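You operate a simulated robot arm through the tools that you are given. There is no shell and no other tool. Be economical: measure what you need, move in short steps, check, and stop when the job is done.

Carry out the task below with a simulated two-armed robot. There is one attempt and no reset: what you move stays moved.

Task
Pick up the orange brush with one hand, pass it to the other hand and put it on the tool shelf of the entry table.

Only the result counts: the job must be done as asked and must still hold three seconds after the hand-in. Knocking over, shifting, dropping, spilling or breaking anything else fails it.

Robot
Two 7-joint arms with two-finger parallel grippers on one trunk, on a base that drives. Base frame: it is fixed to the floor where the robot stands at the start and does not move with it; the origin is under the middle of the robot, x ahead of it, y to its left, z up. Units: m, rad, N and s.
The left shoulder is at the start at [0.06, 0.189, 0.678], the right one opposite. With the tool pointing down near the work surface each hand reaches from about 0.1 to 0.64 m from the robot's upright axis, wherever it stands, measured 20 degrees to its own side. Places, roughly: tool shelf of the entry table (34x13 cm) [3.92, -3.08, 0.62]. Payload 3.43 kg a hand.
The TCP of each hand is the grasp point between the finger pads, 0.03 m short of the fingertips. In the tool frame z runs along the fingers and y along their closing line. Largest opening 0.094 m; finger width 0.028, thickness 0.01; the body of the gripper, 0.05 by 0.096 m, starts 0.055 m behind the TCP.
Orientation is that of the tool frame in the base frame, as [roll, pitch, yaw] about the fixed x, y, z axes, in that order (R = Rz(yaw) Ry(pitch) Rx(roll)). With the fingers straight down and closing along the base's y, the tool's x points along the base's -x, its y along +y and its z along -z.

Tools
- The arms move only by the tool play_rows. It takes "left_series", "right_series" or both (then of equal length, played together; a hand with none holds still); each is a list of rows, each a list of 3 entries, a list of its own where there are three numbers: the shift along the tool's x, y, z in units of 50 mm (1.0 is 50 mm), then the turn, a rotation vector about the tool's x, y, z in units of 8 degrees (1.0 is 8 degrees), then the closure, from 0 (fully open) to 1 (shut). In form: [[[dx, dy, dz], [rx, ry, rz], gripper], ...]. A call has 1 to 12 rows; each row shifts and turns the commanded pose from where the row before left it, along the tool's axes as they then stand. A call with a number of a shift or a turn outside -1 to 1 is refused whole. Each row takes 0.2 s and may step no farther than 0.05 m and 0.15 rad from the row before; otherwise, or with a gripper value out of range, the whole call is refused. Where a pose cannot be reached the arm comes as near as it can. A force on the tool above 40 N (or 10 N above the force at the start of the call, whichever is more), or a blocked arm, ends the call early, and 0.2 s more pass. Each finger travels about 0.153 m/s and halts on what it meets, pressing with about 23 N; the grip force reading is that of the motor and also rises with nothing between the fingers. The clock runs only during rows and for 0.2 s after the last one: add rows that do not move to give the fingers time. It gives the time, the measured TCP pose, the force on the tool (base axes), the opening and the grip force at its end, in the units of the frame above (readings bear some noise), with the torque about the TCP (base axes, N m) and any sound that the robot's microphone picked up, and new pictures: "views" is both (left out), scene, wrist or none (wrist: the cameras of the hands that moved).
- Cameras (640 x 400 px; columns grow to the right, rows downward): "scene" is now at [0.0032, -0.0118, 1.2148]; the picture's right is [-0.22, -0.97, 0.00], its down [-0.85, 0.19, -0.49] and it looks along [0.48, -0.11, -0.87] (base axes); focal length 254 px, centre (320, 200). "left" rides on the left gripper at [0.076, -0.014, -0.103] in its tool frame; the picture's right is [0.18, 0.98, 0.00], its down [-0.75, 0.14, -0.64] and it looks along [-0.63, 0.12, 0.77] (tool axes); focal length 243 px, centre (320, 200). "right" rides on the right gripper at [0.076, 0.014, -0.102] in its tool frame; the picture's right is [-0.18, 0.98, 0.00], its down [-0.75, -0.14, -0.64] and it looks along [-0.63, -0.12, 0.77] (tool axes); focal length 243 px, centre (320, 200). There is no depth. A picture from a camera that has moved, and an enlarged one, comes with that camera's place and axes in the base frame and with its lens.
- lift_body(by): slides the trunk up (or, below 0, down) by that many m; the arms and the scene camera ride with it, the base frame stays. It gives what a move gives, with no picture.
- roll_base(legs): drives the robot by 1 to 6 legs, each [ahead, left, turn to the left] in m, m and rad, along the robot's own axes; the way and the turn of a leg run together, so that a leg with both is an arc; at most 1.5 m and 3.142 rad a leg. The arms and the cameras ride along, it lands a little off, and it stops where it bumps. It gives what a move gives, and a new picture of the scene camera.
- aim_head(pan, tilt): turns the head with the scene camera to pan (to the left, within 1.501 rad either way) and tilt (down, from -0.506 to 1.204), counted from straight ahead of the robot. It gives what a move gives, and a new picture of the scene camera.
- close_up(camera, box): a new picture of the part [left, top, right, bottom] of that camera's present view, enlarged. It takes no simulated time.
- hand_in(): hands the job in; it is judged then, once.

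Work in short steps. Places have to be worked out from the pictures, the camera data and where the tool is seen: move nearer, look again, correct. Check each grasp and each placing, and mend what went wrong. You have 120 turns and 260 pictures in all, those below and enlarged ones among them. Open the grippers and draw the arms clear of the work before you hand the job in, unless the task says otherwise; then end with one line.

The tools are called after ">>>" by a JSON object that holds its "name" and its "arguments". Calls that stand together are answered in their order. play_rows: Moves the arms, as the interface text tells. Its arguments: {"type":"object","properties":{"left_series":{"type":"array","items":{"type":"array"}},"right_series":{"type":"array","items":{"type":"array"}},"views":{"type":"string","enum":["both","scene","wrist","none"]}},"required":[]} The other tools are called the same way: lift_body (by) slides the trunk up or down; roll_base (legs) drives the base; aim_head (pan, tilt) turns the head that bears the scene camera; close_up (camera, box) takes an enlarged picture of a part of a camera's view; hand_in () hands the job in.

At the start:

```text
time_s: 0.0
left_position: [0.3483, 0.0237, 0.5861]
left_orientation: [-3.139, 0.002, -3.142]
left_wrist_force: [-0.4, -0.5, 0.3]
left_torque: [0.01, -0.02, 0.0]
left_gripper_width: 0.0941
left_finger_force: 0.1
right_position: [0.2913, -0.2923, 0.5334]
right_orientation: [-3.141, 0.0, 3.14]
right_wrist_force: [0.1, -0.4, 0.3]
right_torque: [0.01, 0.02, 0.04]
right_gripper_width: 0.0939
right_finger_force: 0.1
trunk travel left (down, up): [-0.35, 0.64]
robot x, y, heading: [0.0013, 0.0041, 0.001]
head pan, tilt: [-0.225, 1.058]
```

scene: 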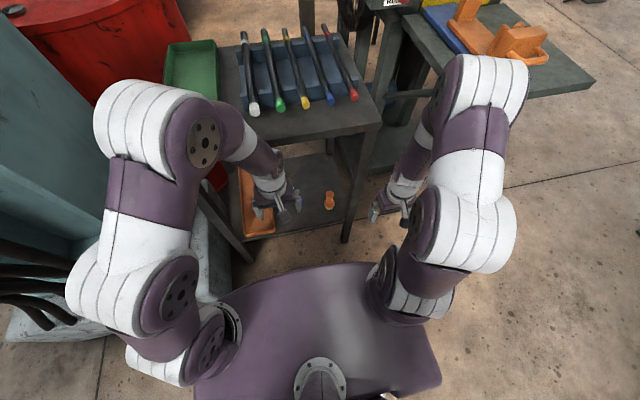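
right: 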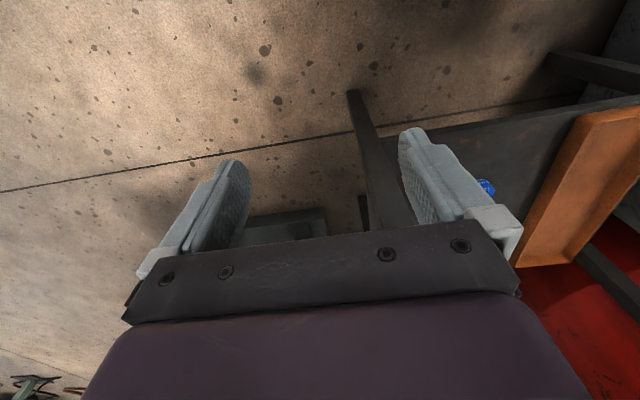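
left: 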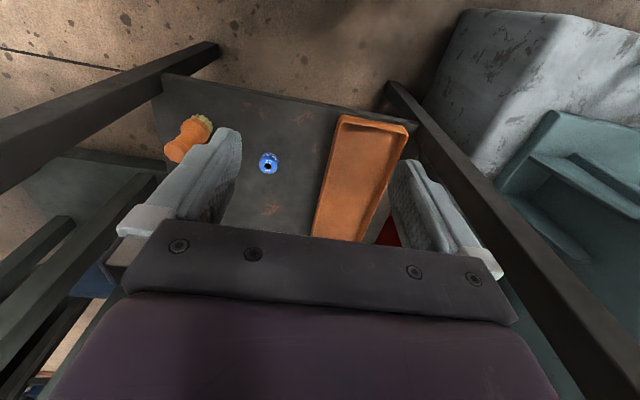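

I start by looking closer at the candidates: the small orange object on the lower shelf, and the table on the right.

>>> {"name": "close_up", "arguments": {"camera": "scene", "box": [220, 130, 400, 250]}}

>>> {"name": "close_up", "arguments": {"camera": "left", "box": [100, 60, 440, 270]}}

>>> {"name": "aim_head", "arguments": {"pan": 0, "tilt": 0.5}}

```text
3.33 times, centred on (310, 190) of scene
camera zoom: at [0.0032, -0.0118, 1.2148], right [-0.22, -0.97, 0.0], down [-0.85, 0.19, -0.49], along [0.48, -0.11, -0.87], focal length 848 px, centre (353, 233)
```

zoom: 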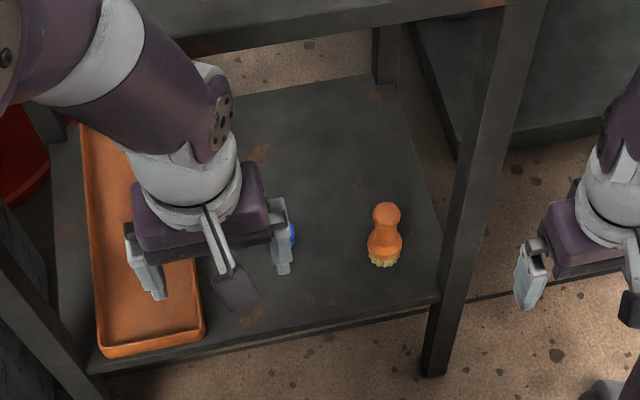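

```text
1.88 times, centred on (270, 165) of left
camera zoom: at [0.272, 0.0086, 0.6895], right [-0.18, 0.98, 0.0], down [0.75, 0.14, 0.64], along [0.63, 0.12, -0.77], focal length 457 px, centre (414, 266)
```

zoom: 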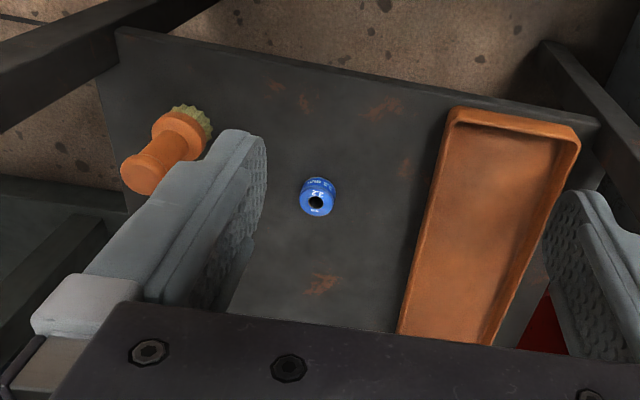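

```text
time_s: 1.0
left_position: [0.3494, 0.0225, 0.5864]
left_orientation: [-3.141, 0.002, 3.14]
left_wrist_force: [0.3, 0.9, -0.2]
left_torque: [0.01, -0.01, 0.02]
left_gripper_width: 0.0941
left_finger_force: 0.1
right_position: [0.2907, -0.2923, 0.5332]
right_orientation: [-3.141, 0.0, 3.14]
right_wrist_force: [-0.3, -0.3, 0.7]
right_torque: [0.0, -0.03, 0.01]
right_gripper_width: 0.0937
right_finger_force: 0.1
trunk travel left (down, up): [-0.35, 0.64]
robot x, y, heading: [0.0005, -0.0007, 0.001]
head pan, tilt: [0.0, 0.499]
camera scene: at [0.0299, 0.0029, 1.2597], right [0.0, -1.0, 0.0], down [-0.48, 0.0, -0.88], along [0.88, 0.0, -0.48], focal length 254 px, centre (320, 200)
```

scene: 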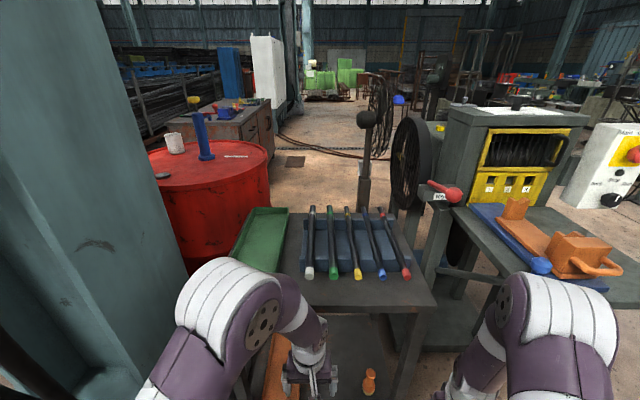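

The object with bristles stands upright on the lower shelf, near (0.475, -0.158), z 0.27–0.385. I check the right-hand table for other brush-like things, and the area between the arms and the bench.

>>> {"name": "close_up", "arguments": {"camera": "scene", "box": [420, 170, 640, 310]}}

>>> {"name": "aim_head", "arguments": {"pan": -0.3, "tilt": 0.9}}

```text
2.86 times, centred on (530, 240) of scene
camera zoom: at [0.0299, 0.0029, 1.2597], right [0.0, -1.0, 0.0], down [-0.48, 0.0, -0.88], along [0.88, 0.0, -0.48], focal length 727 px, centre (-280, 86)
```

zoom: 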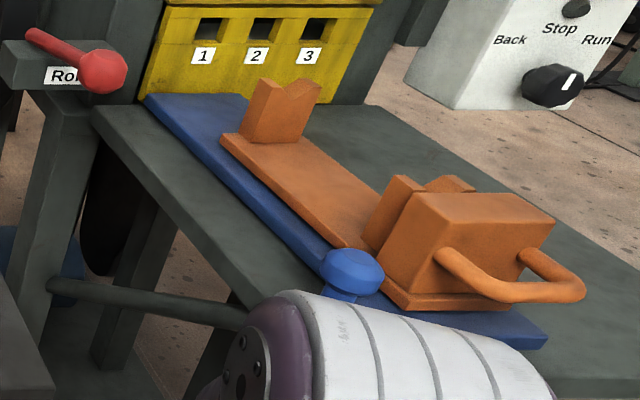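

```text
time_s: 1.8
left_position: [0.3492, 0.024, 0.5864]
left_orientation: [-3.138, 0.001, 3.142]
left_wrist_force: [-0.1, 0.5, 0.4]
left_torque: [0.03, 0.0, 0.01]
left_gripper_width: 0.0941
left_finger_force: 0.0
right_position: [0.2912, -0.2926, 0.5333]
right_orientation: [-3.141, 0.001, -3.14]
right_wrist_force: [0.0, 0.0, -0.7]
right_torque: [-0.01, -0.02, -0.01]
right_gripper_width: 0.0941
right_finger_force: 0.1
trunk travel left (down, up): [-0.35, 0.64]
robot x, y, heading: [0.0029, 0.0024, 0.004]
head pan, tilt: [-0.3, 0.901]
camera scene: at [0.0111, -0.0194, 1.226], right [-0.3, -0.96, 0.0], down [-0.75, 0.23, -0.62], along [0.59, -0.18, -0.78], focal length 254 px, centre (320, 200)
```

scene: 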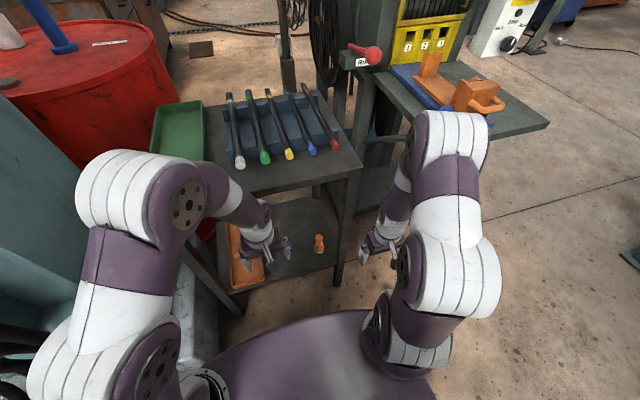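

The standing bristle brush is the target, and it sits about 7 cm inside the front edge under the bench top. I back off a little for room and turn the left hand to a tilted, rightward-pointing approach.

>>> {"name": "roll_base", "arguments": {"legs": [[-0.1, 0, 0]]}}

>>> {"name": "play_rows", "arguments": {"left_series": [[[0, 0, 0], [0, 0, 1], 0.1], [[0, 0, 0], [0, 0, 1], 0.1], [[0, 0, 0], [0, 0, 1], 0.1], [[0, 0, 0], [0, 0, 1], 0.1], [[0, 0, 0], [0, 0, 1], 0.1], [[0, 0, 0], [0, -1, 0], 0.1], [[0, 0, 0], [0, -1, 0], 0.1], [[0, 0, 0], [0, -1, 0], 0.1], [[0, 0, 0], [0, -1, 0], 0.1], [[0, 0, 0], [0, -1, 0], 0.1], [[0, 0, 0], [0, -1, 0], 0.1]]}}

```text
time_s: 3.0
left_position: [0.2505, 0.0247, 0.5862]
left_orientation: [-3.14, 0.001, 3.141]
left_wrist_force: [-0.4, -0.1, -0.1]
left_torque: [0.0, 0.01, 0.03]
left_gripper_width: 0.0941
left_finger_force: 0.0
right_position: [0.1926, -0.2912, 0.5323]
right_orientation: [-3.141, -0.001, -3.139]
right_wrist_force: [-0.5, -0.5, -0.1]
right_torque: [0.02, -0.01, -0.01]
right_gripper_width: 0.0942
right_finger_force: 0.1
trunk travel left (down, up): [-0.35, 0.64]
robot x, y, heading: [-0.103, 0.003, 0.003]
head pan, tilt: [-0.3, 0.901]
camera scene: at [-0.0884, -0.0194, 1.2259], right [-0.29, -0.96, 0.0], down [-0.75, 0.23, -0.62], along [0.59, -0.18, -0.78], focal length 254 px, centre (320, 200)
```

scene: 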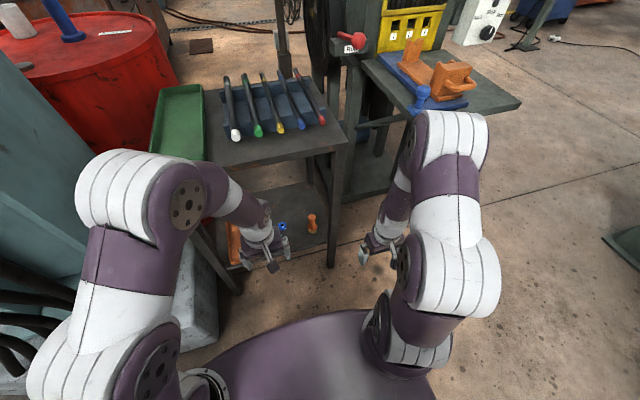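

```text
time_s: 5.4
left_position: [0.2399, 0.0076, 0.5836]
left_orientation: [-3.004, 0.711, 2.478]
left_wrist_force: [1.4, 0.3, -0.1]
left_torque: [0.0, -0.03, -0.02]
left_gripper_width: 0.0845
left_finger_force: 0.1
left hand out of reach, approached as far as the arm can: row 9, 10, 11
right_position: [0.1939, -0.2915, 0.5334]
right_orientation: [-3.14, 0.0, -3.14]
right_wrist_force: [-0.1, 0.2, 0.1]
right_torque: [0.02, 0.02, 0.01]
right_gripper_width: 0.0938
right_finger_force: 0.1
trunk travel left (down, up): [-0.35, 0.64]
robot x, y, heading: [-0.0982, 0.0007, 0.0]
head pan, tilt: [-0.3, 0.901]
camera scene: at [-0.0875, -0.0192, 1.2259], right [-0.29, -0.96, 0.0], down [-0.75, 0.23, -0.62], along [0.59, -0.18, -0.78], focal length 254 px, centre (320, 200)
camera left: at [0.1404, 0.0848, 0.6133], right [0.56, 0.8, -0.22], down [0.27, 0.07, 0.96], along [0.78, -0.59, -0.18], focal length 243 px, centre (320, 200)
```

scene: 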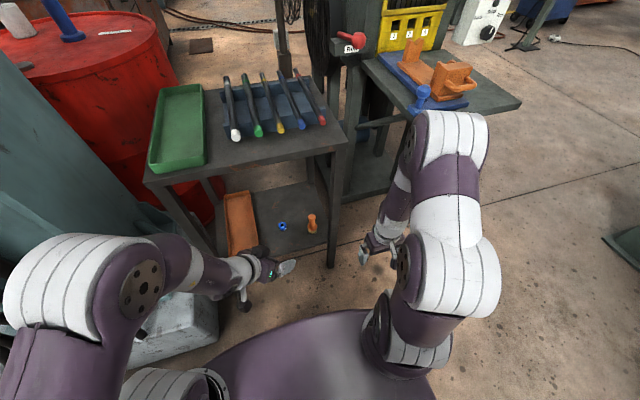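
left: 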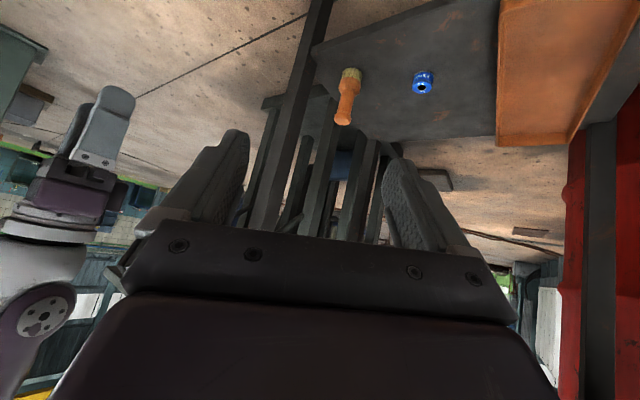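

The tilt of about 41–48° points along the line to the brush, and the brush is visible. I advance about 0.19 m along the tool axis to a pre-grasp point.

>>> {"name": "play_rows", "arguments": {"left_series": [[[0, 0, 0.9], [0, 0, 0], 0.1], [[0, 0, 0.9], [0, 0, 0], 0.1], [[0, 0, 0.9], [0, 0, 0], 0.1], [[0, 0, 0.9], [0, 0, 0], 0.1], [[0, 0, 0], [0, 0, 0], 0.1]]}}

```text
time_s: 6.6
left_position: [0.3189, -0.0829, 0.4483]
left_orientation: [-3.004, 0.709, 2.479]
left_wrist_force: [-0.2, 0.2, 0.2]
left_torque: [0.04, 0.01, 0.0]
left_gripper_width: 0.0846
left_finger_force: 0.1
right_position: [0.1923, -0.2918, 0.5329]
right_orientation: [-3.142, -0.001, -3.141]
right_wrist_force: [-1.0, 0.0, 0.5]
right_torque: [-0.02, 0.03, -0.02]
right_gripper_width: 0.0939
right_finger_force: 0.0
trunk travel left (down, up): [-0.35, 0.64]
robot x, y, heading: [-0.1002, 0.0032, 0.003]
head pan, tilt: [-0.3, 0.901]
camera scene: at [-0.0875, -0.0194, 1.2259], right [-0.29, -0.96, 0.0], down [-0.75, 0.23, -0.62], along [0.59, -0.18, -0.78], focal length 254 px, centre (320, 200)
camera left: at [0.2202, -0.0069, 0.4777], right [0.56, 0.8, -0.22], down [0.27, 0.07, 0.96], along [0.78, -0.59, -0.18], focal length 243 px, centre (320, 200)
```

scene: 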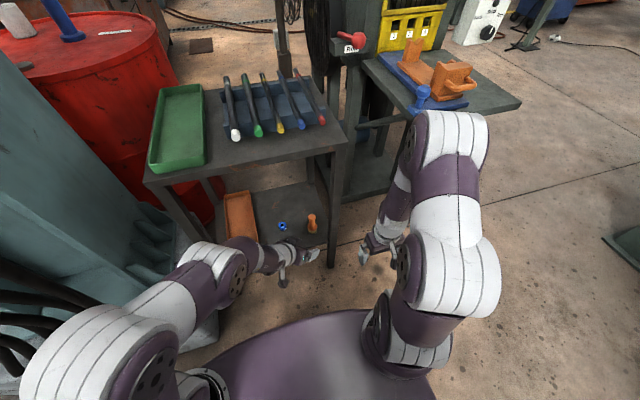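
left: 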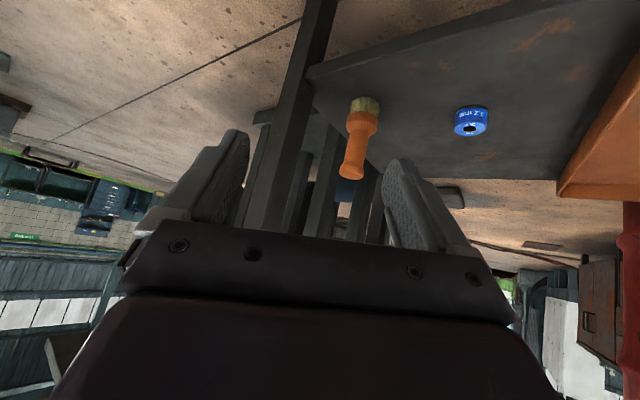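

Brush axis refined to about (0.476, -0.159), z 0.27–0.387. I level the fingers' closing line, tilt a bit more, and centre on the brush while advancing partway.

>>> {"name": "play_rows", "arguments": {"left_series": [[[0, 0, 0], [-1, 0, 0], 0.1], [[0, 0, 0], [0, -1, 0], 0.1], [[-0.4, 0.73, 0], [0, 0, 0], 0.1], [[0, 0, 0.9], [0, 0, 0], 0.1], [[0, 0, 0.9], [0, 0, 0], 0.1], [[0, 0, 0], [0, 0, 0], 0.1]]}}

```text
time_s: 8.0
left_position: [0.4058, -0.1062, 0.4032]
left_orientation: [-3.066, 0.848, 2.493]
left_wrist_force: [0.6, -0.9, 0.0]
left_torque: [0.02, 0.02, -0.02]
left_gripper_width: 0.0845
left_finger_force: 0.1
left hand out of reach, approached as far as the arm can: row 1, 2
right_position: [0.1931, -0.2923, 0.532]
right_orientation: [-3.14, 0.0, -3.139]
right_wrist_force: [0.6, 0.1, 0.5]
right_torque: [-0.03, -0.02, 0.02]
right_gripper_width: 0.0938
right_finger_force: 0.1
trunk travel left (down, up): [-0.35, 0.64]
robot x, y, heading: [-0.1001, 0.0013, 0.0]
head pan, tilt: [-0.3, 0.901]
camera scene: at [-0.0875, -0.0194, 1.2259], right [-0.29, -0.96, 0.0], down [-0.75, 0.23, -0.62], along [0.59, -0.18, -0.78], focal length 254 px, centre (320, 200)
camera left: at [0.2998, -0.0339, 0.4146], right [0.54, 0.82, -0.19], down [0.13, 0.14, 0.98], along [0.83, -0.55, -0.04], focal length 243 px, centre (320, 200)
```

scene: 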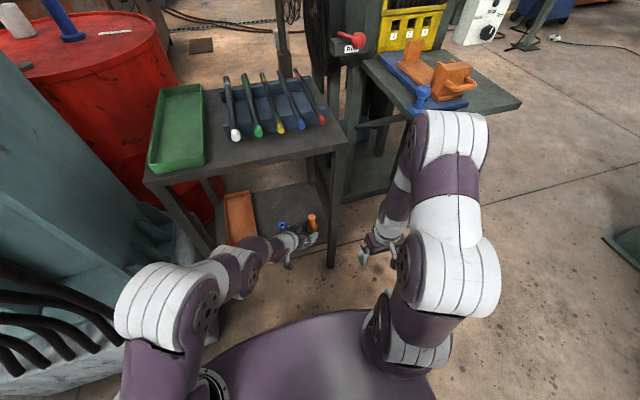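
left: 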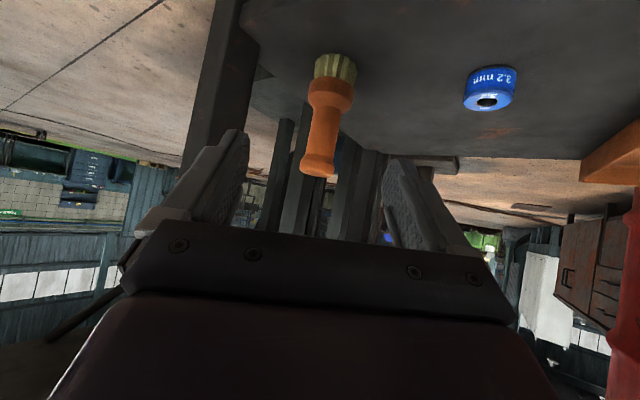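

Remaining offset is about 0.119 m along the tool axis and 8 mm along tool y. I advance to the grasp point with fingers open.

>>> {"name": "play_rows", "arguments": {"left_series": [[[0, 0.15, 0.6], [0, 0, 0], 0.1], [[0, 0, 0.6], [0, 0, 0], 0.1], [[0, 0, 0.6], [0, 0, 0], 0.1], [[0, 0, 0.58], [0, 0, 0], 0.1], [[0, 0, 0], [0, 0, 0], 0.1]]}}

```text
time_s: 9.2
left_position: [0.477, -0.16, 0.3233]
left_orientation: [-3.066, 0.849, 2.492]
left_wrist_force: [-0.1, -0.4, -0.4]
left_torque: [0.0, -0.01, 0.02]
left_gripper_width: 0.0844
left_finger_force: 0.0
right_position: [0.1933, -0.2919, 0.5339]
right_orientation: [3.141, 0.001, -3.14]
right_wrist_force: [0.4, -0.5, 0.7]
right_torque: [0.01, -0.01, 0.01]
right_gripper_width: 0.0942
right_finger_force: 0.1
trunk travel left (down, up): [-0.35, 0.64]
robot x, y, heading: [-0.1011, 0.0013, 0.007]
head pan, tilt: [-0.3, 0.901]
camera scene: at [-0.0874, -0.0195, 1.2259], right [-0.29, -0.96, 0.0], down [-0.75, 0.23, -0.62], along [0.59, -0.18, -0.78], focal length 254 px, centre (320, 200)
camera left: at [0.3709, -0.0878, 0.3362], right [0.54, 0.82, -0.19], down [0.14, 0.13, 0.98], along [0.83, -0.55, -0.04], focal length 243 px, centre (320, 200)
```

scene: 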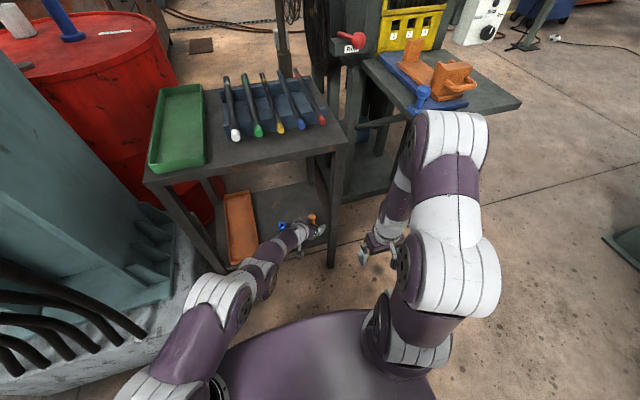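
left: 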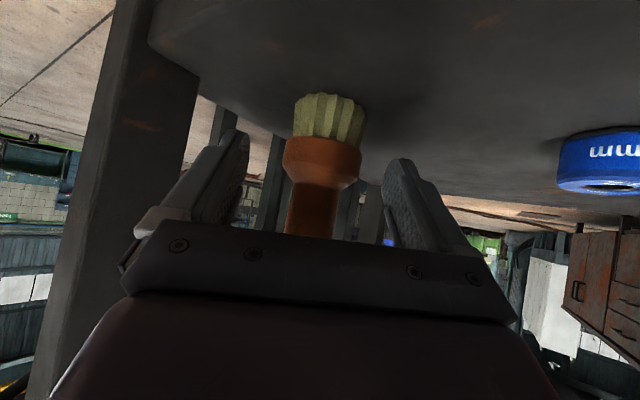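

The brush is centred between the fingers. I close gently onto it.

>>> {"name": "play_rows", "arguments": {"left_series": [[[0, 0, 0], [0, 0, 0], 0.4], [[0, 0, 0], [0, 0, 0], 1], [[0, 0, 0], [0, 0, 0], 1], [[0, 0, 0], [0, 0, 0], 1], [[0, 0, 0], [0, 0, 0], 1]], "views": "wrist"}}

```text
time_s: 10.4
left_position: [0.4777, -0.1602, 0.3245]
left_orientation: [-3.064, 0.849, 2.491]
left_wrist_force: [-0.2, -0.7, 0.1]
left_torque: [0.0, -0.02, -0.03]
left_gripper_width: 0.0403
left_finger_force: 22.6
right_position: [0.1921, -0.2929, 0.5322]
right_orientation: [-3.141, 0.0, -3.141]
right_wrist_force: [-0.5, -0.1, 0.0]
right_torque: [0.03, -0.01, -0.01]
right_gripper_width: 0.0941
right_finger_force: 0.0
trunk travel left (down, up): [-0.35, 0.64]
robot x, y, heading: [-0.0983, 0.0013, 0.001]
head pan, tilt: [-0.3, 0.901]
camera left: at [0.3711, -0.0878, 0.3365], right [0.54, 0.82, -0.19], down [0.14, 0.13, 0.98], along [0.83, -0.56, -0.04], focal length 243 px, centre (320, 200)
```

left: 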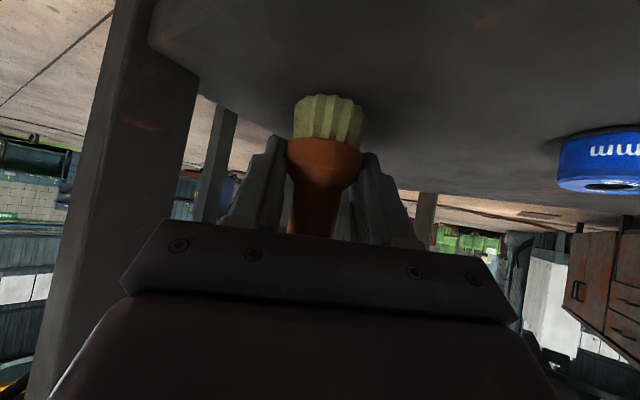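

The brush is gripped at its collar (width 0.040, 22.6 N). I lift it 3 cm and draw back out along the approach line.

>>> {"name": "play_rows", "arguments": {"left_series": [[[-0.4, 0, -0.35], [0, 0, 0], 1], [[-0.1, 0, -0.8], [0, 0, 0], 1], [[0, 0, -0.9], [0, 0, 0], 1], [[0, 0, -0.9], [0, 0, 0], 1], [[0, 0, -0.9], [0, 0, 0], 1], [[0, 0, 0], [0, 0, 0], 1]]}}

```text
time_s: 11.8
left_position: [0.3856, -0.0703, 0.4674]
left_orientation: [-3.068, 0.848, 2.492]
left_wrist_force: [0.4, -1.1, -0.2]
left_torque: [-0.02, -0.02, -0.01]
left_gripper_width: 0.0401
left_finger_force: 23.0
right_position: [0.1921, -0.291, 0.5332]
right_orientation: [3.141, -0.001, -3.139]
right_wrist_force: [0.3, -0.3, 0.3]
right_torque: [-0.05, 0.01, 0.03]
right_gripper_width: 0.094
right_finger_force: 0.0
trunk travel left (down, up): [-0.35, 0.64]
robot x, y, heading: [-0.0986, 0.0005, 0.001]
head pan, tilt: [-0.3, 0.901]
camera scene: at [-0.0874, -0.0195, 1.2259], right [-0.29, -0.96, 0.0], down [-0.75, 0.23, -0.62], along [0.59, -0.18, -0.78], focal length 254 px, centre (320, 200)
camera left: at [0.2781, 0.0019, 0.4791], right [0.54, 0.82, -0.19], down [0.14, 0.13, 0.98], along [0.83, -0.55, -0.04], focal length 243 px, centre (320, 200)
```

scene: 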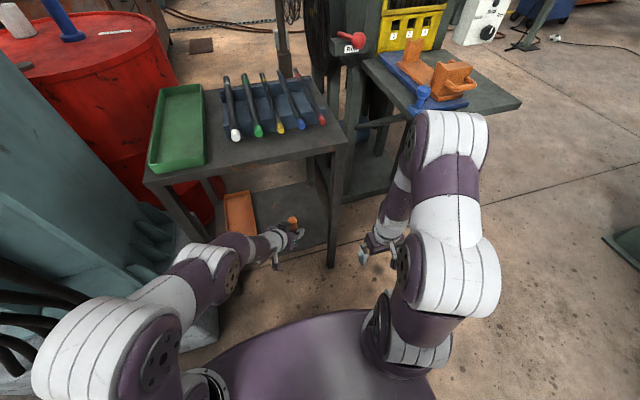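
left: 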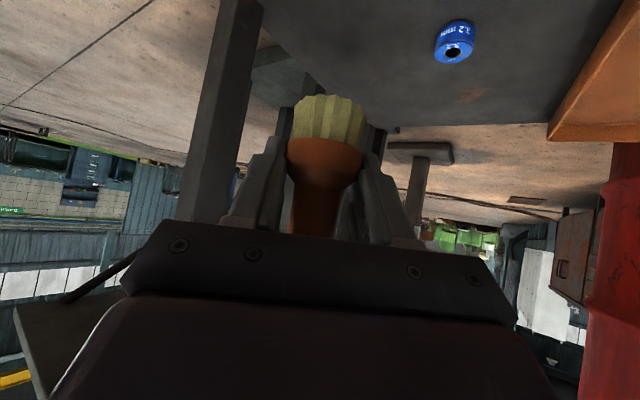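

The brush is held and nearly out of the bench. Before backing off, I look to the left to see the clearance to the machine.

>>> {"name": "aim_head", "arguments": {"pan": 1.4, "tilt": 0.7}}

>>> {"name": "aim_head", "arguments": {"pan": -1.2, "tilt": 0.4}}

```text
time_s: 13.5
left_position: [0.3837, -0.0702, 0.4674]
left_orientation: [-3.068, 0.848, 2.492]
left_wrist_force: [0.1, 0.2, -0.7]
left_torque: [0.01, 0.02, 0.0]
left_gripper_width: 0.0401
left_finger_force: 23.3
right_position: [0.1926, -0.2921, 0.5333]
right_orientation: [-3.141, 0.0, -3.141]
right_wrist_force: [0.0, -0.3, -0.4]
right_torque: [0.03, -0.04, -0.02]
right_gripper_width: 0.0943
right_finger_force: 0.1
trunk travel left (down, up): [-0.35, 0.64]
robot x, y, heading: [-0.0975, 0.0017, 0.002]
head pan, tilt: [1.4, 0.7]
camera scene: at [-0.1451, 0.0865, 1.2421], right [0.99, -0.17, 0.0], down [-0.11, -0.63, -0.76], along [0.13, 0.75, -0.64], focal length 254 px, centre (320, 200)
```

scene: 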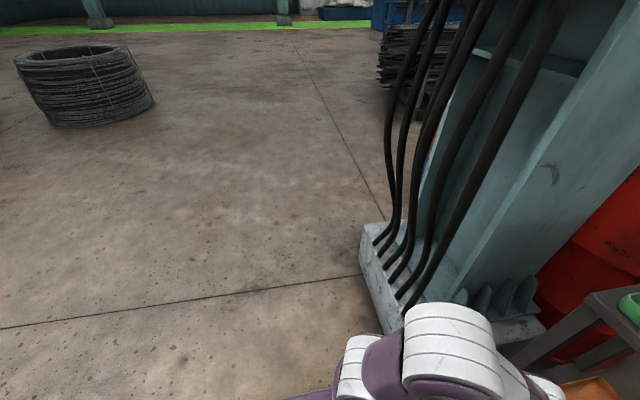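

```text
time_s: 15.8
left_position: [0.3846, -0.0703, 0.4678]
left_orientation: [-3.067, 0.849, 2.492]
left_wrist_force: [0.2, -1.1, -0.9]
left_torque: [-0.02, -0.02, 0.0]
left_gripper_width: 0.0402
left_finger_force: 23.0
right_position: [0.1924, -0.2916, 0.5343]
right_orientation: [-3.141, 0.0, -3.14]
right_wrist_force: [0.7, -0.3, -0.5]
right_torque: [0.02, 0.0, -0.02]
right_gripper_width: 0.0939
right_finger_force: 0.0
trunk travel left (down, up): [-0.35, 0.64]
robot x, y, heading: [-0.1006, -0.0018, -0.0]
head pan, tilt: [-1.201, 0.4]
camera scene: at [-0.1259, -0.0835, 1.2689], right [-0.93, -0.36, 0.0], down [-0.14, 0.36, -0.92], along [0.33, -0.86, -0.39], focal length 254 px, centre (320, 200)
```

scene: 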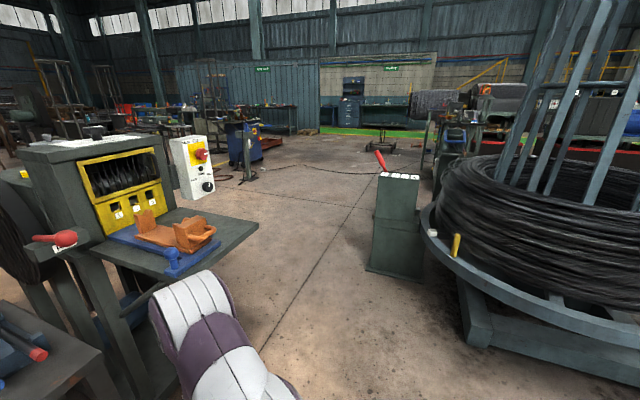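

Behind is clear. I back up 0.3 m into open floor and look down at the hands for the handover.

>>> {"name": "roll_base", "arguments": {"legs": [[-0.3, 0, 0]]}}

>>> {"name": "aim_head", "arguments": {"pan": -0.1, "tilt": 0.9}}

```text
time_s: 17.9
left_position: [0.0768, -0.0706, 0.4676]
left_orientation: [-3.066, 0.85, 2.492]
left_wrist_force: [0.7, -0.3, -1.0]
left_torque: [0.0, -0.01, 0.01]
left_gripper_width: 0.0401
left_finger_force: 23.0
right_position: [-0.114, -0.2927, 0.5329]
right_orientation: [3.141, -0.001, -3.139]
right_wrist_force: [0.4, 0.3, 0.2]
right_torque: [-0.02, -0.02, 0.0]
right_gripper_width: 0.0939
right_finger_force: 0.1
trunk travel left (down, up): [-0.35, 0.64]
robot x, y, heading: [-0.4024, -0.0021, 0.001]
head pan, tilt: [-1.201, 0.4]
camera scene: at [-0.4332, -0.0838, 1.2689], right [-0.93, -0.36, 0.0], down [-0.14, 0.36, -0.92], along [0.33, -0.86, -0.39], focal length 254 px, centre (320, 200)
```

scene: 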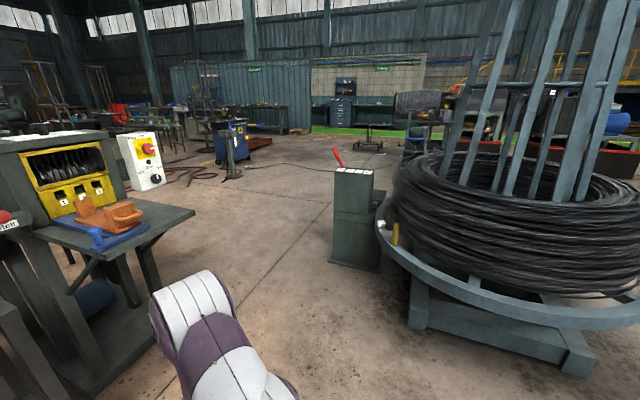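

```text
time_s: 19.2
left_position: [0.0776, -0.0713, 0.4668]
left_orientation: [-3.067, 0.848, 2.493]
left_wrist_force: [-0.2, 0.0, -1.4]
left_torque: [-0.04, 0.03, 0.0]
left_gripper_width: 0.0403
left_finger_force: 23.7
right_position: [-0.1133, -0.2916, 0.5331]
right_orientation: [3.141, 0.0, -3.139]
right_wrist_force: [0.2, -0.6, -1.2]
right_torque: [0.0, 0.01, 0.0]
right_gripper_width: 0.0941
right_finger_force: 0.2
trunk travel left (down, up): [-0.35, 0.64]
robot x, y, heading: [-0.4058, 0.0002, 0.001]
head pan, tilt: [-0.099, 0.901]
camera scene: at [-0.3912, -0.005, 1.2259], right [-0.1, -1.0, 0.0], down [-0.78, 0.08, -0.62], along [0.62, -0.06, -0.78], focal length 254 px, centre (320, 200)
```

scene: 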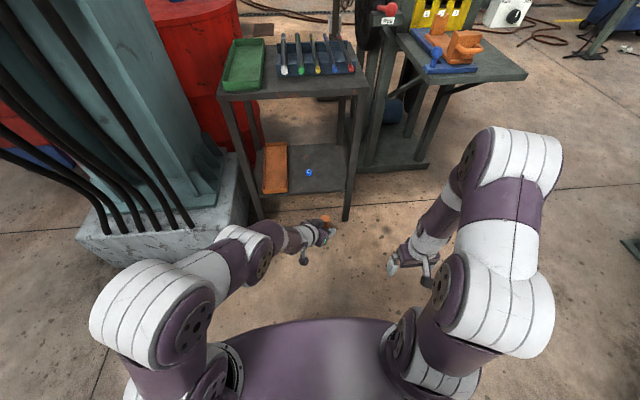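

The brush is upright in the left hand at (0.078, -0.071), with its top about z 0.529. For the handover I bring the right hand up, yaw it 40° and lean it 16° so it can come down on the knob with its closing line parallel to the left's.

>>> {"name": "play_rows", "arguments": {"right_series": [[[0, 0, -0.9], [0, 0, 1], 0], [[0, 0, -0.9], [0, 0, 1], 0], [[0, 0, -0.4], [0, 0, 1], 0], [[0, 0, 0], [0, 0, 1], 0], [[0, 0, 0], [0, 0, 1], 0], [[0, 0, 0], [0, 1, 0], 0], [[0, 0, 0], [0, 1, 0], 0], [[0, 0, 0], [0, 0, 0], 0]]}}

>>> {"name": "close_up", "arguments": {"camera": "scene", "box": [260, 180, 460, 310]}}

```text
time_s: 21.1
left_position: [0.078, -0.0708, 0.4673]
left_orientation: [-3.067, 0.85, 2.492]
left_wrist_force: [-0.1, -0.3, -1.3]
left_torque: [0.0, 0.0, 0.02]
left_gripper_width: 0.0403
left_finger_force: 23.4
right_position: [-0.1135, -0.293, 0.6434]
right_orientation: [-3.141, -0.281, 2.443]
right_wrist_force: [0.4, 0.2, -0.5]
right_torque: [-0.02, -0.03, 0.01]
right_gripper_width: 0.094
right_finger_force: 0.1
trunk travel left (down, up): [-0.35, 0.64]
robot x, y, heading: [-0.4083, 0.0024, 0.001]
head pan, tilt: [-0.099, 0.901]
camera scene: at [-0.3912, -0.0049, 1.2259], right [-0.1, -1.0, 0.0], down [-0.78, 0.08, -0.62], along [0.62, -0.06, -0.78], focal length 254 px, centre (320, 200)
camera right: at [-0.1385, -0.2519, 0.7636], right [0.77, 0.64, -0.05], down [0.6, -0.69, 0.41], along [0.23, -0.34, -0.91], focal length 243 px, centre (320, 200)
```

scene: 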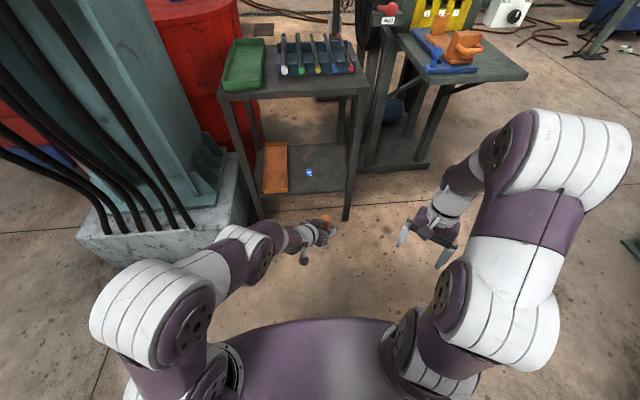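
right: 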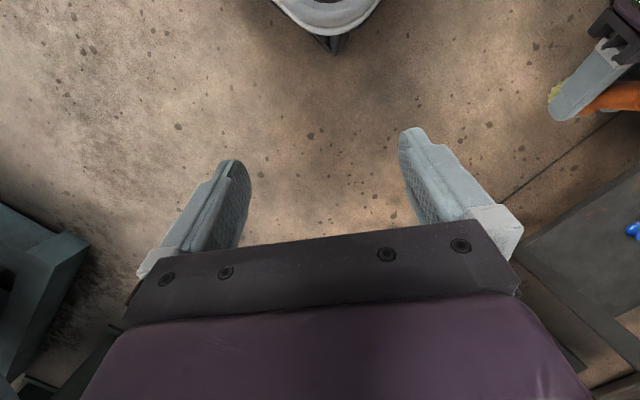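

```text
3.08 times, centred on (360, 245) of scene
camera zoom: at [-0.3912, -0.0049, 1.2259], right [-0.1, -1.0, 0.0], down [-0.78, 0.08, -0.62], along [0.62, -0.06, -0.78], focal length 783 px, centre (197, 62)
```

zoom: 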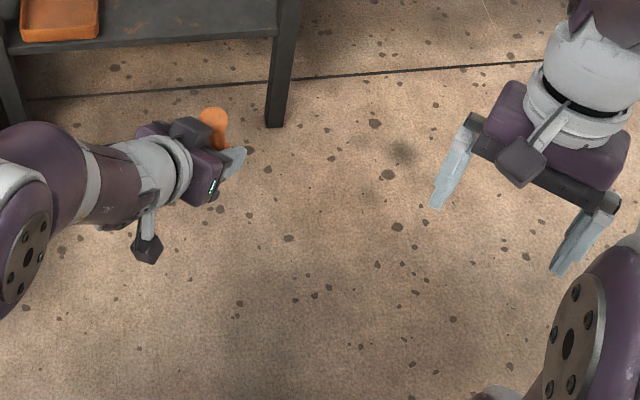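

The left hand still holds the brush upright. I move the right hand laterally toward a point 10 cm above the knob, stopping short first for a look.

>>> {"name": "play_rows", "arguments": {"right_series": [[[-0.44, 0, 0], [0, 0, 0], 0], [[-0.44, 0, 0], [0, 0, 0], 0], [[0, 0.98, 0], [0, 0, 0], 0], [[0, 0.98, 0], [0, 0, 0], 0], [[0, 0.98, 0], [0, 0, 0], 0], [[0, 0.98, 0.1], [0, 0, 0], 0], [[0, 0, 0], [0, 0, 0], 0]]}}

```text
time_s: 22.6
left_position: [0.0773, -0.0716, 0.4669]
left_orientation: [-3.067, 0.849, 2.493]
left_wrist_force: [0.5, 0.1, -1.0]
left_torque: [0.01, -0.01, 0.03]
left_gripper_width: 0.0404
left_finger_force: 23.2
right_position: [0.0416, -0.1645, 0.6285]
right_orientation: [3.141, -0.278, 2.445]
right_wrist_force: [0.5, -0.5, 1.2]
right_torque: [0.03, 0.0, -0.02]
right_gripper_width: 0.094
right_finger_force: 0.1
trunk travel left (down, up): [-0.35, 0.64]
robot x, y, heading: [-0.4074, 0.0027, -0.001]
head pan, tilt: [-0.099, 0.901]
camera scene: at [-0.3912, -0.0049, 1.2259], right [-0.1, -1.0, 0.0], down [-0.78, 0.08, -0.62], along [0.62, -0.06, -0.78], focal length 254 px, centre (320, 200)
camera right: at [0.0173, -0.1239, 0.7488], right [0.77, 0.64, -0.05], down [0.6, -0.69, 0.41], along [0.23, -0.34, -0.91], focal length 243 px, centre (320, 200)
```

scene: 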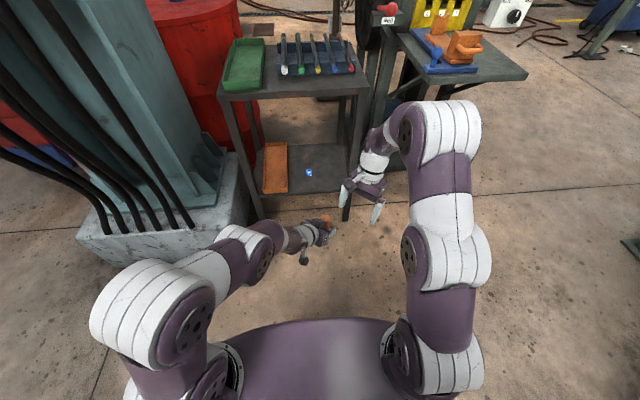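
right: 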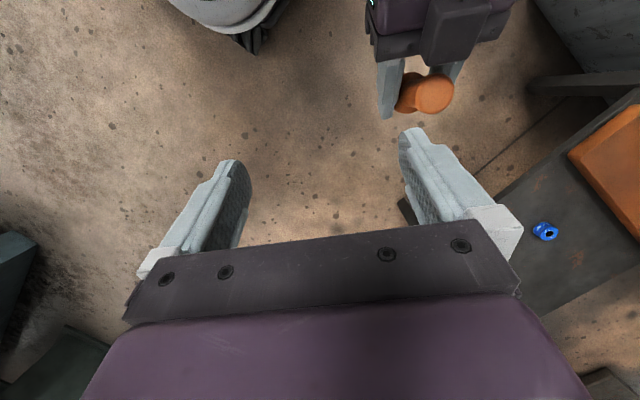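

The right camera places the knob at about (0.085, -0.070). I move the right hand the remaining 10 cm along its y to sit 8 cm above it.

>>> {"name": "play_rows", "arguments": {"right_series": [[[0, 0.66, 0], [0, 0, 0], 0], [[0, 0.66, 0], [0, 0, 0], 0], [[-0.06, 0.67, 0.45], [0, 0, 0], 0], [[0, 0, 0], [0, 0, 0], 0]]}}

>>> {"name": "close_up", "arguments": {"camera": "scene", "box": [260, 150, 420, 270]}}

```text
time_s: 23.6
left_position: [0.0773, -0.0708, 0.4677]
left_orientation: [-3.064, 0.848, 2.493]
left_wrist_force: [-0.6, 0.4, -0.5]
left_torque: [0.0, -0.02, -0.02]
left_gripper_width: 0.0402
left_finger_force: 23.1
right_position: [0.0816, -0.0891, 0.5871]
right_orientation: [3.141, -0.278, 2.445]
right_wrist_force: [-0.1, -0.1, 0.3]
right_torque: [0.0, -0.04, -0.01]
right_gripper_width: 0.0939
right_finger_force: 0.0
right hand out of reach, approached as far as the arm can: row 1, 2
trunk travel left (down, up): [-0.35, 0.64]
robot x, y, heading: [-0.4022, -0.0031, 0.0]
head pan, tilt: [-0.099, 0.901]
camera scene: at [-0.3911, -0.0049, 1.2259], right [-0.1, -1.0, 0.0], down [-0.78, 0.08, -0.62], along [0.62, -0.06, -0.78], focal length 254 px, centre (320, 200)
camera right: at [0.0579, -0.048, 0.7073], right [0.77, 0.64, -0.05], down [0.6, -0.69, 0.41], along [0.23, -0.34, -0.91], focal length 243 px, centre (320, 200)
```

scene: 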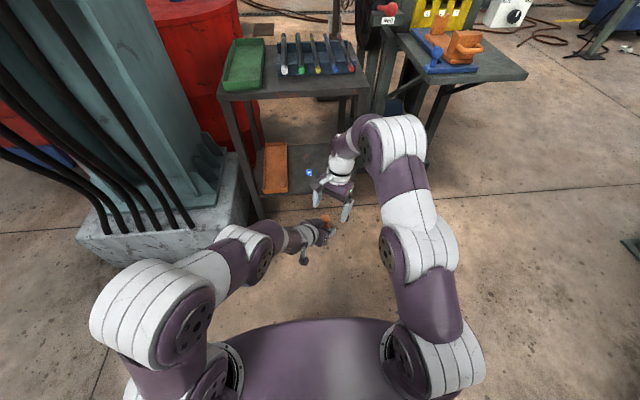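
right: 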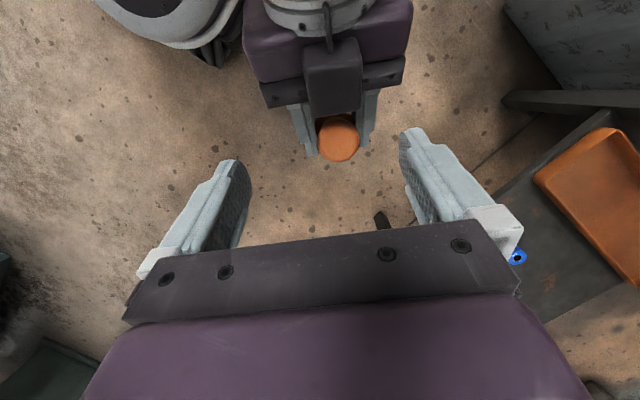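

```text
3.33 times, centred on (340, 210) of scene
camera zoom: at [-0.3911, -0.0049, 1.2259], right [-0.1, -1.0, 0.0], down [-0.78, 0.08, -0.62], along [0.62, -0.06, -0.78], focal length 848 px, centre (253, 167)
```

zoom: 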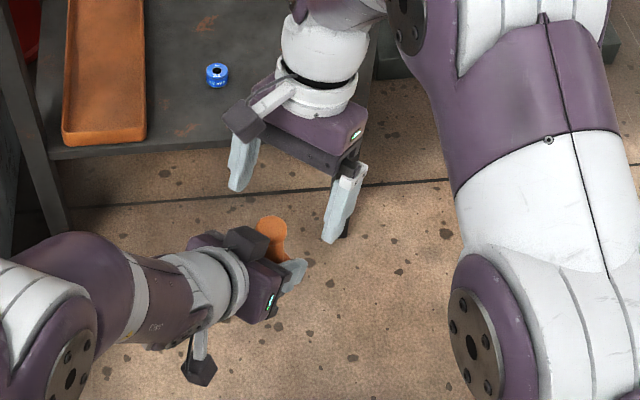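

The knob is now almost under the right hand; clearance to the left gripper's top looks about 1 cm. I correct 17 mm sideways and descend halfway.

>>> {"name": "play_rows", "arguments": {"right_series": [[[-0.16, 0.33, 0], [0, 0, 0], 0], [[0, 0, 0.5], [0, 0, 0], 0], [[0, 0, 0], [0, 0, 0], 0]]}}

>>> {"name": "close_up", "arguments": {"camera": "scene", "box": [290, 170, 380, 240]}}

```text
time_s: 24.4
left_position: [0.0779, -0.0709, 0.4673]
left_orientation: [-3.067, 0.849, 2.492]
left_wrist_force: [0.5, 0.6, -1.2]
left_torque: [-0.03, -0.01, -0.01]
left_gripper_width: 0.0402
left_finger_force: 22.9
right_position: [0.085, -0.0796, 0.5531]
right_orientation: [-3.14, -0.28, 2.443]
right_wrist_force: [0.2, -0.2, -1.2]
right_torque: [-0.01, 0.01, 0.0]
right_gripper_width: 0.0938
right_finger_force: 0.0
right hand out of reach, approached as far as the arm can: row 1
trunk travel left (down, up): [-0.35, 0.64]
robot x, y, heading: [-0.4061, 0.0037, 0.003]
head pan, tilt: [-0.099, 0.901]
camera scene: at [-0.3912, -0.0049, 1.2259], right [-0.1, -1.0, 0.0], down [-0.78, 0.08, -0.62], along [0.62, -0.06, -0.78], focal length 254 px, centre (320, 200)
camera right: at [0.0595, -0.0389, 0.6731], right [0.77, 0.64, -0.05], down [0.6, -0.69, 0.41], along [0.23, -0.34, -0.91], focal length 243 px, centre (320, 200)
```

scene: 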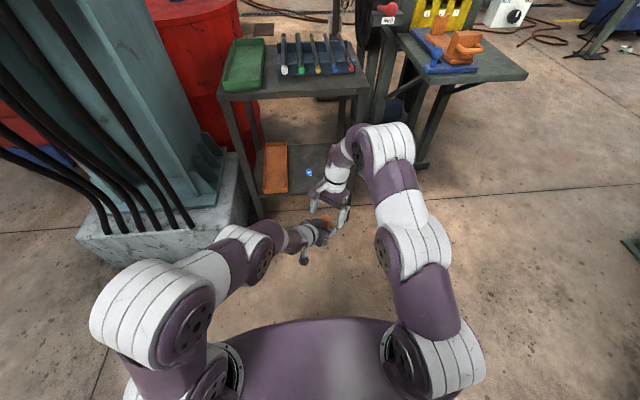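
right: 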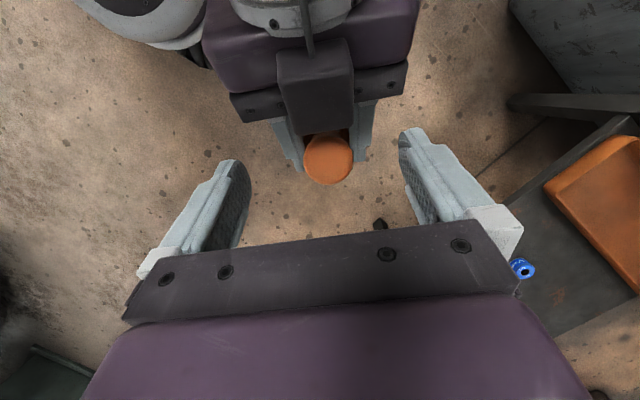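

```text
5.71 times, centred on (335, 205) of scene
camera zoom: at [-0.3912, -0.0049, 1.2259], right [-0.1, -1.0, 0.0], down [-0.78, 0.08, -0.62], along [0.62, -0.06, -0.78], focal length 1454 px, centre (234, 171)
```

zoom: 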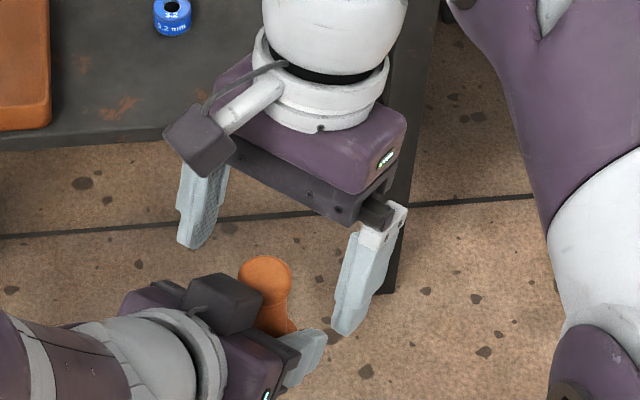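

Remaining: 7 mm sideways and 24 mm down. The right arm is near a joint limit sideways, so the left hand shifts the brush by 7 mm while the right descends.

>>> {"name": "play_rows", "arguments": {"left_series": [[[0, -0.14, 0], [0, 0, 0], 1], [[0, 0, 0], [0, 0, 0], 1], [[0, 0, 0], [0, 0, 0], 1], [[0, 0, 0], [0, 0, 0], 1]], "right_series": [[[0, 0, 0], [0, 0, 0], 0], [[0, 0, 0.25], [0, 0, 0], 0], [[0, 0, 0.23], [0, 0, 0], 0], [[0, 0, 0], [0, 0, 0], 0]]}}

>>> {"name": "close_up", "arguments": {"camera": "scene", "box": [290, 170, 380, 240]}}

```text
time_s: 25.4
left_position: [0.0733, -0.0759, 0.4674]
left_orientation: [-3.065, 0.849, 2.492]
left_wrist_force: [-0.2, 0.8, -1.4]
left_torque: [0.0, 0.01, -0.02]
left_gripper_width: 0.0399
left_finger_force: 23.1
right_position: [0.0804, -0.0744, 0.5318]
right_orientation: [3.141, -0.277, 2.443]
right_wrist_force: [0.7, -0.1, -0.1]
right_torque: [0.01, -0.04, 0.02]
right_gripper_width: 0.0938
right_finger_force: 0.0
trunk travel left (down, up): [-0.35, 0.64]
robot x, y, heading: [-0.4042, -0.001, 0.003]
head pan, tilt: [-0.099, 0.901]
camera scene: at [-0.3912, -0.0049, 1.2259], right [-0.1, -1.0, 0.0], down [-0.78, 0.08, -0.62], along [0.62, -0.06, -0.78], focal length 254 px, centre (320, 200)
camera right: at [0.0557, -0.033, 0.6504], right [0.77, 0.64, -0.05], down [0.6, -0.69, 0.41], along [0.23, -0.34, -0.91], focal length 243 px, centre (320, 200)
camera left: at [-0.0331, -0.0043, 0.479], right [0.54, 0.82, -0.19], down [0.14, 0.13, 0.98], along [0.83, -0.56, -0.04], focal length 243 px, centre (320, 200)
```

scene: 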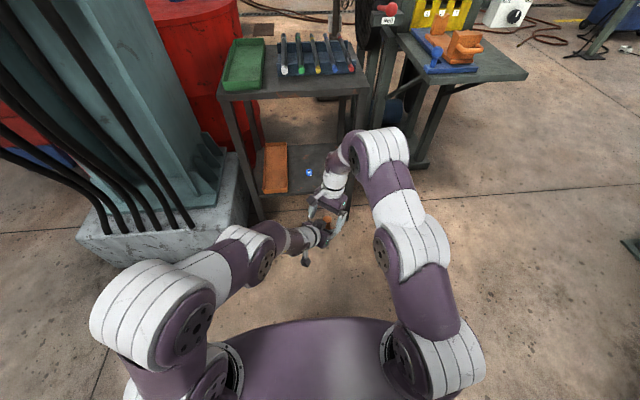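
right: 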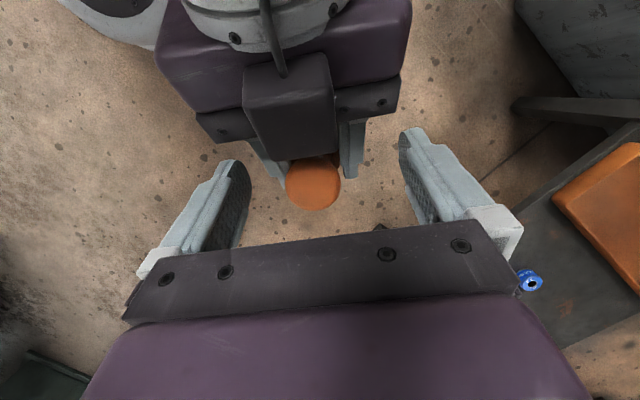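
left: 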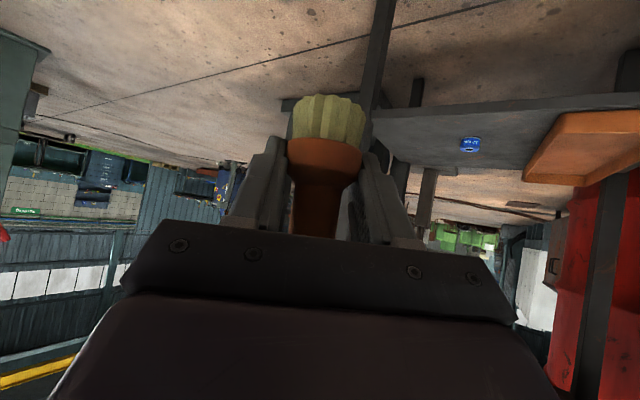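

```text
5.71 times, centred on (335, 205) of scene
camera zoom: at [-0.3912, -0.0049, 1.2259], right [-0.1, -1.0, 0.0], down [-0.78, 0.08, -0.62], along [0.62, -0.06, -0.78], focal length 1454 px, centre (234, 171)
```

zoom: 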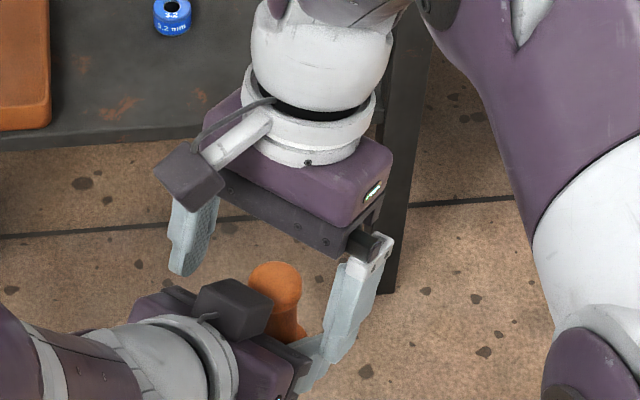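

The knob is centred between the right fingers. I shift the right hand slightly forward and 6 mm lower for a fuller bite, then close it.

>>> {"name": "play_rows", "arguments": {"right_series": [[[-0.15, 0, 0.1], [0, 0, 0], 0], [[0, 0, 0], [0, 0, 0], 0.3], [[0, 0, 0], [0, 0, 0], 1], [[0, 0, 0], [0, 0, 0], 1], [[0, 0, 0], [0, 0, 0], 1], [[0, 0, 0], [0, 0, 0], 1]], "views": "wrist"}}

>>> {"name": "close_up", "arguments": {"camera": "scene", "box": [290, 170, 380, 240]}}

```text
time_s: 26.9
left_position: [0.0738, -0.0747, 0.4662]
left_orientation: [-3.065, 0.846, 2.493]
left_wrist_force: [18.1, 20.1, -19.4]
left_torque: [-0.43, 0.3, 0.06]
left_gripper_width: 0.0413
left_finger_force: 22.9
right_position: [0.0851, -0.077, 0.5238]
right_orientation: [-3.142, -0.279, 2.444]
right_wrist_force: [-17.9, -21.7, 17.6]
right_torque: [-0.79, 1.03, 0.2]
right_gripper_width: 0.0308
right_finger_force: 23.0
trunk travel left (down, up): [-0.35, 0.64]
robot x, y, heading: [-0.4089, -0.0018, 0.002]
head pan, tilt: [-0.099, 0.901]
camera right: at [0.0606, -0.0362, 0.6445], right [0.77, 0.64, -0.05], down [0.6, -0.69, 0.41], along [0.23, -0.34, -0.91], focal length 243 px, centre (320, 200)
```

right: 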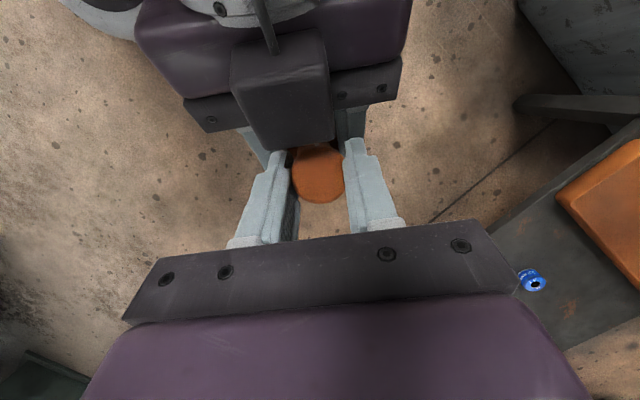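

```text
5.71 times, centred on (335, 205) of scene
camera zoom: at [-0.3911, -0.0049, 1.2259], right [-0.1, -1.0, 0.0], down [-0.78, 0.08, -0.62], along [0.62, -0.06, -0.78], focal length 1454 px, centre (234, 171)
```

zoom: 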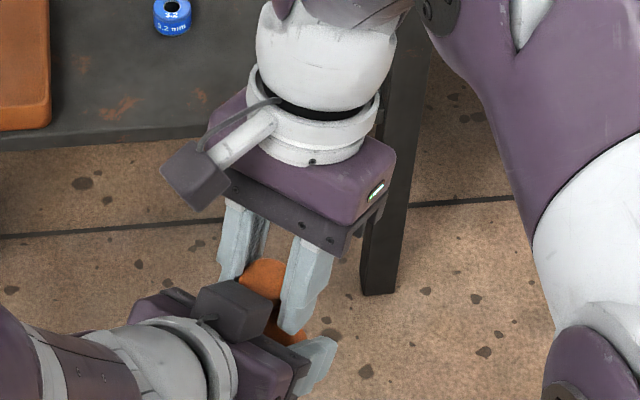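

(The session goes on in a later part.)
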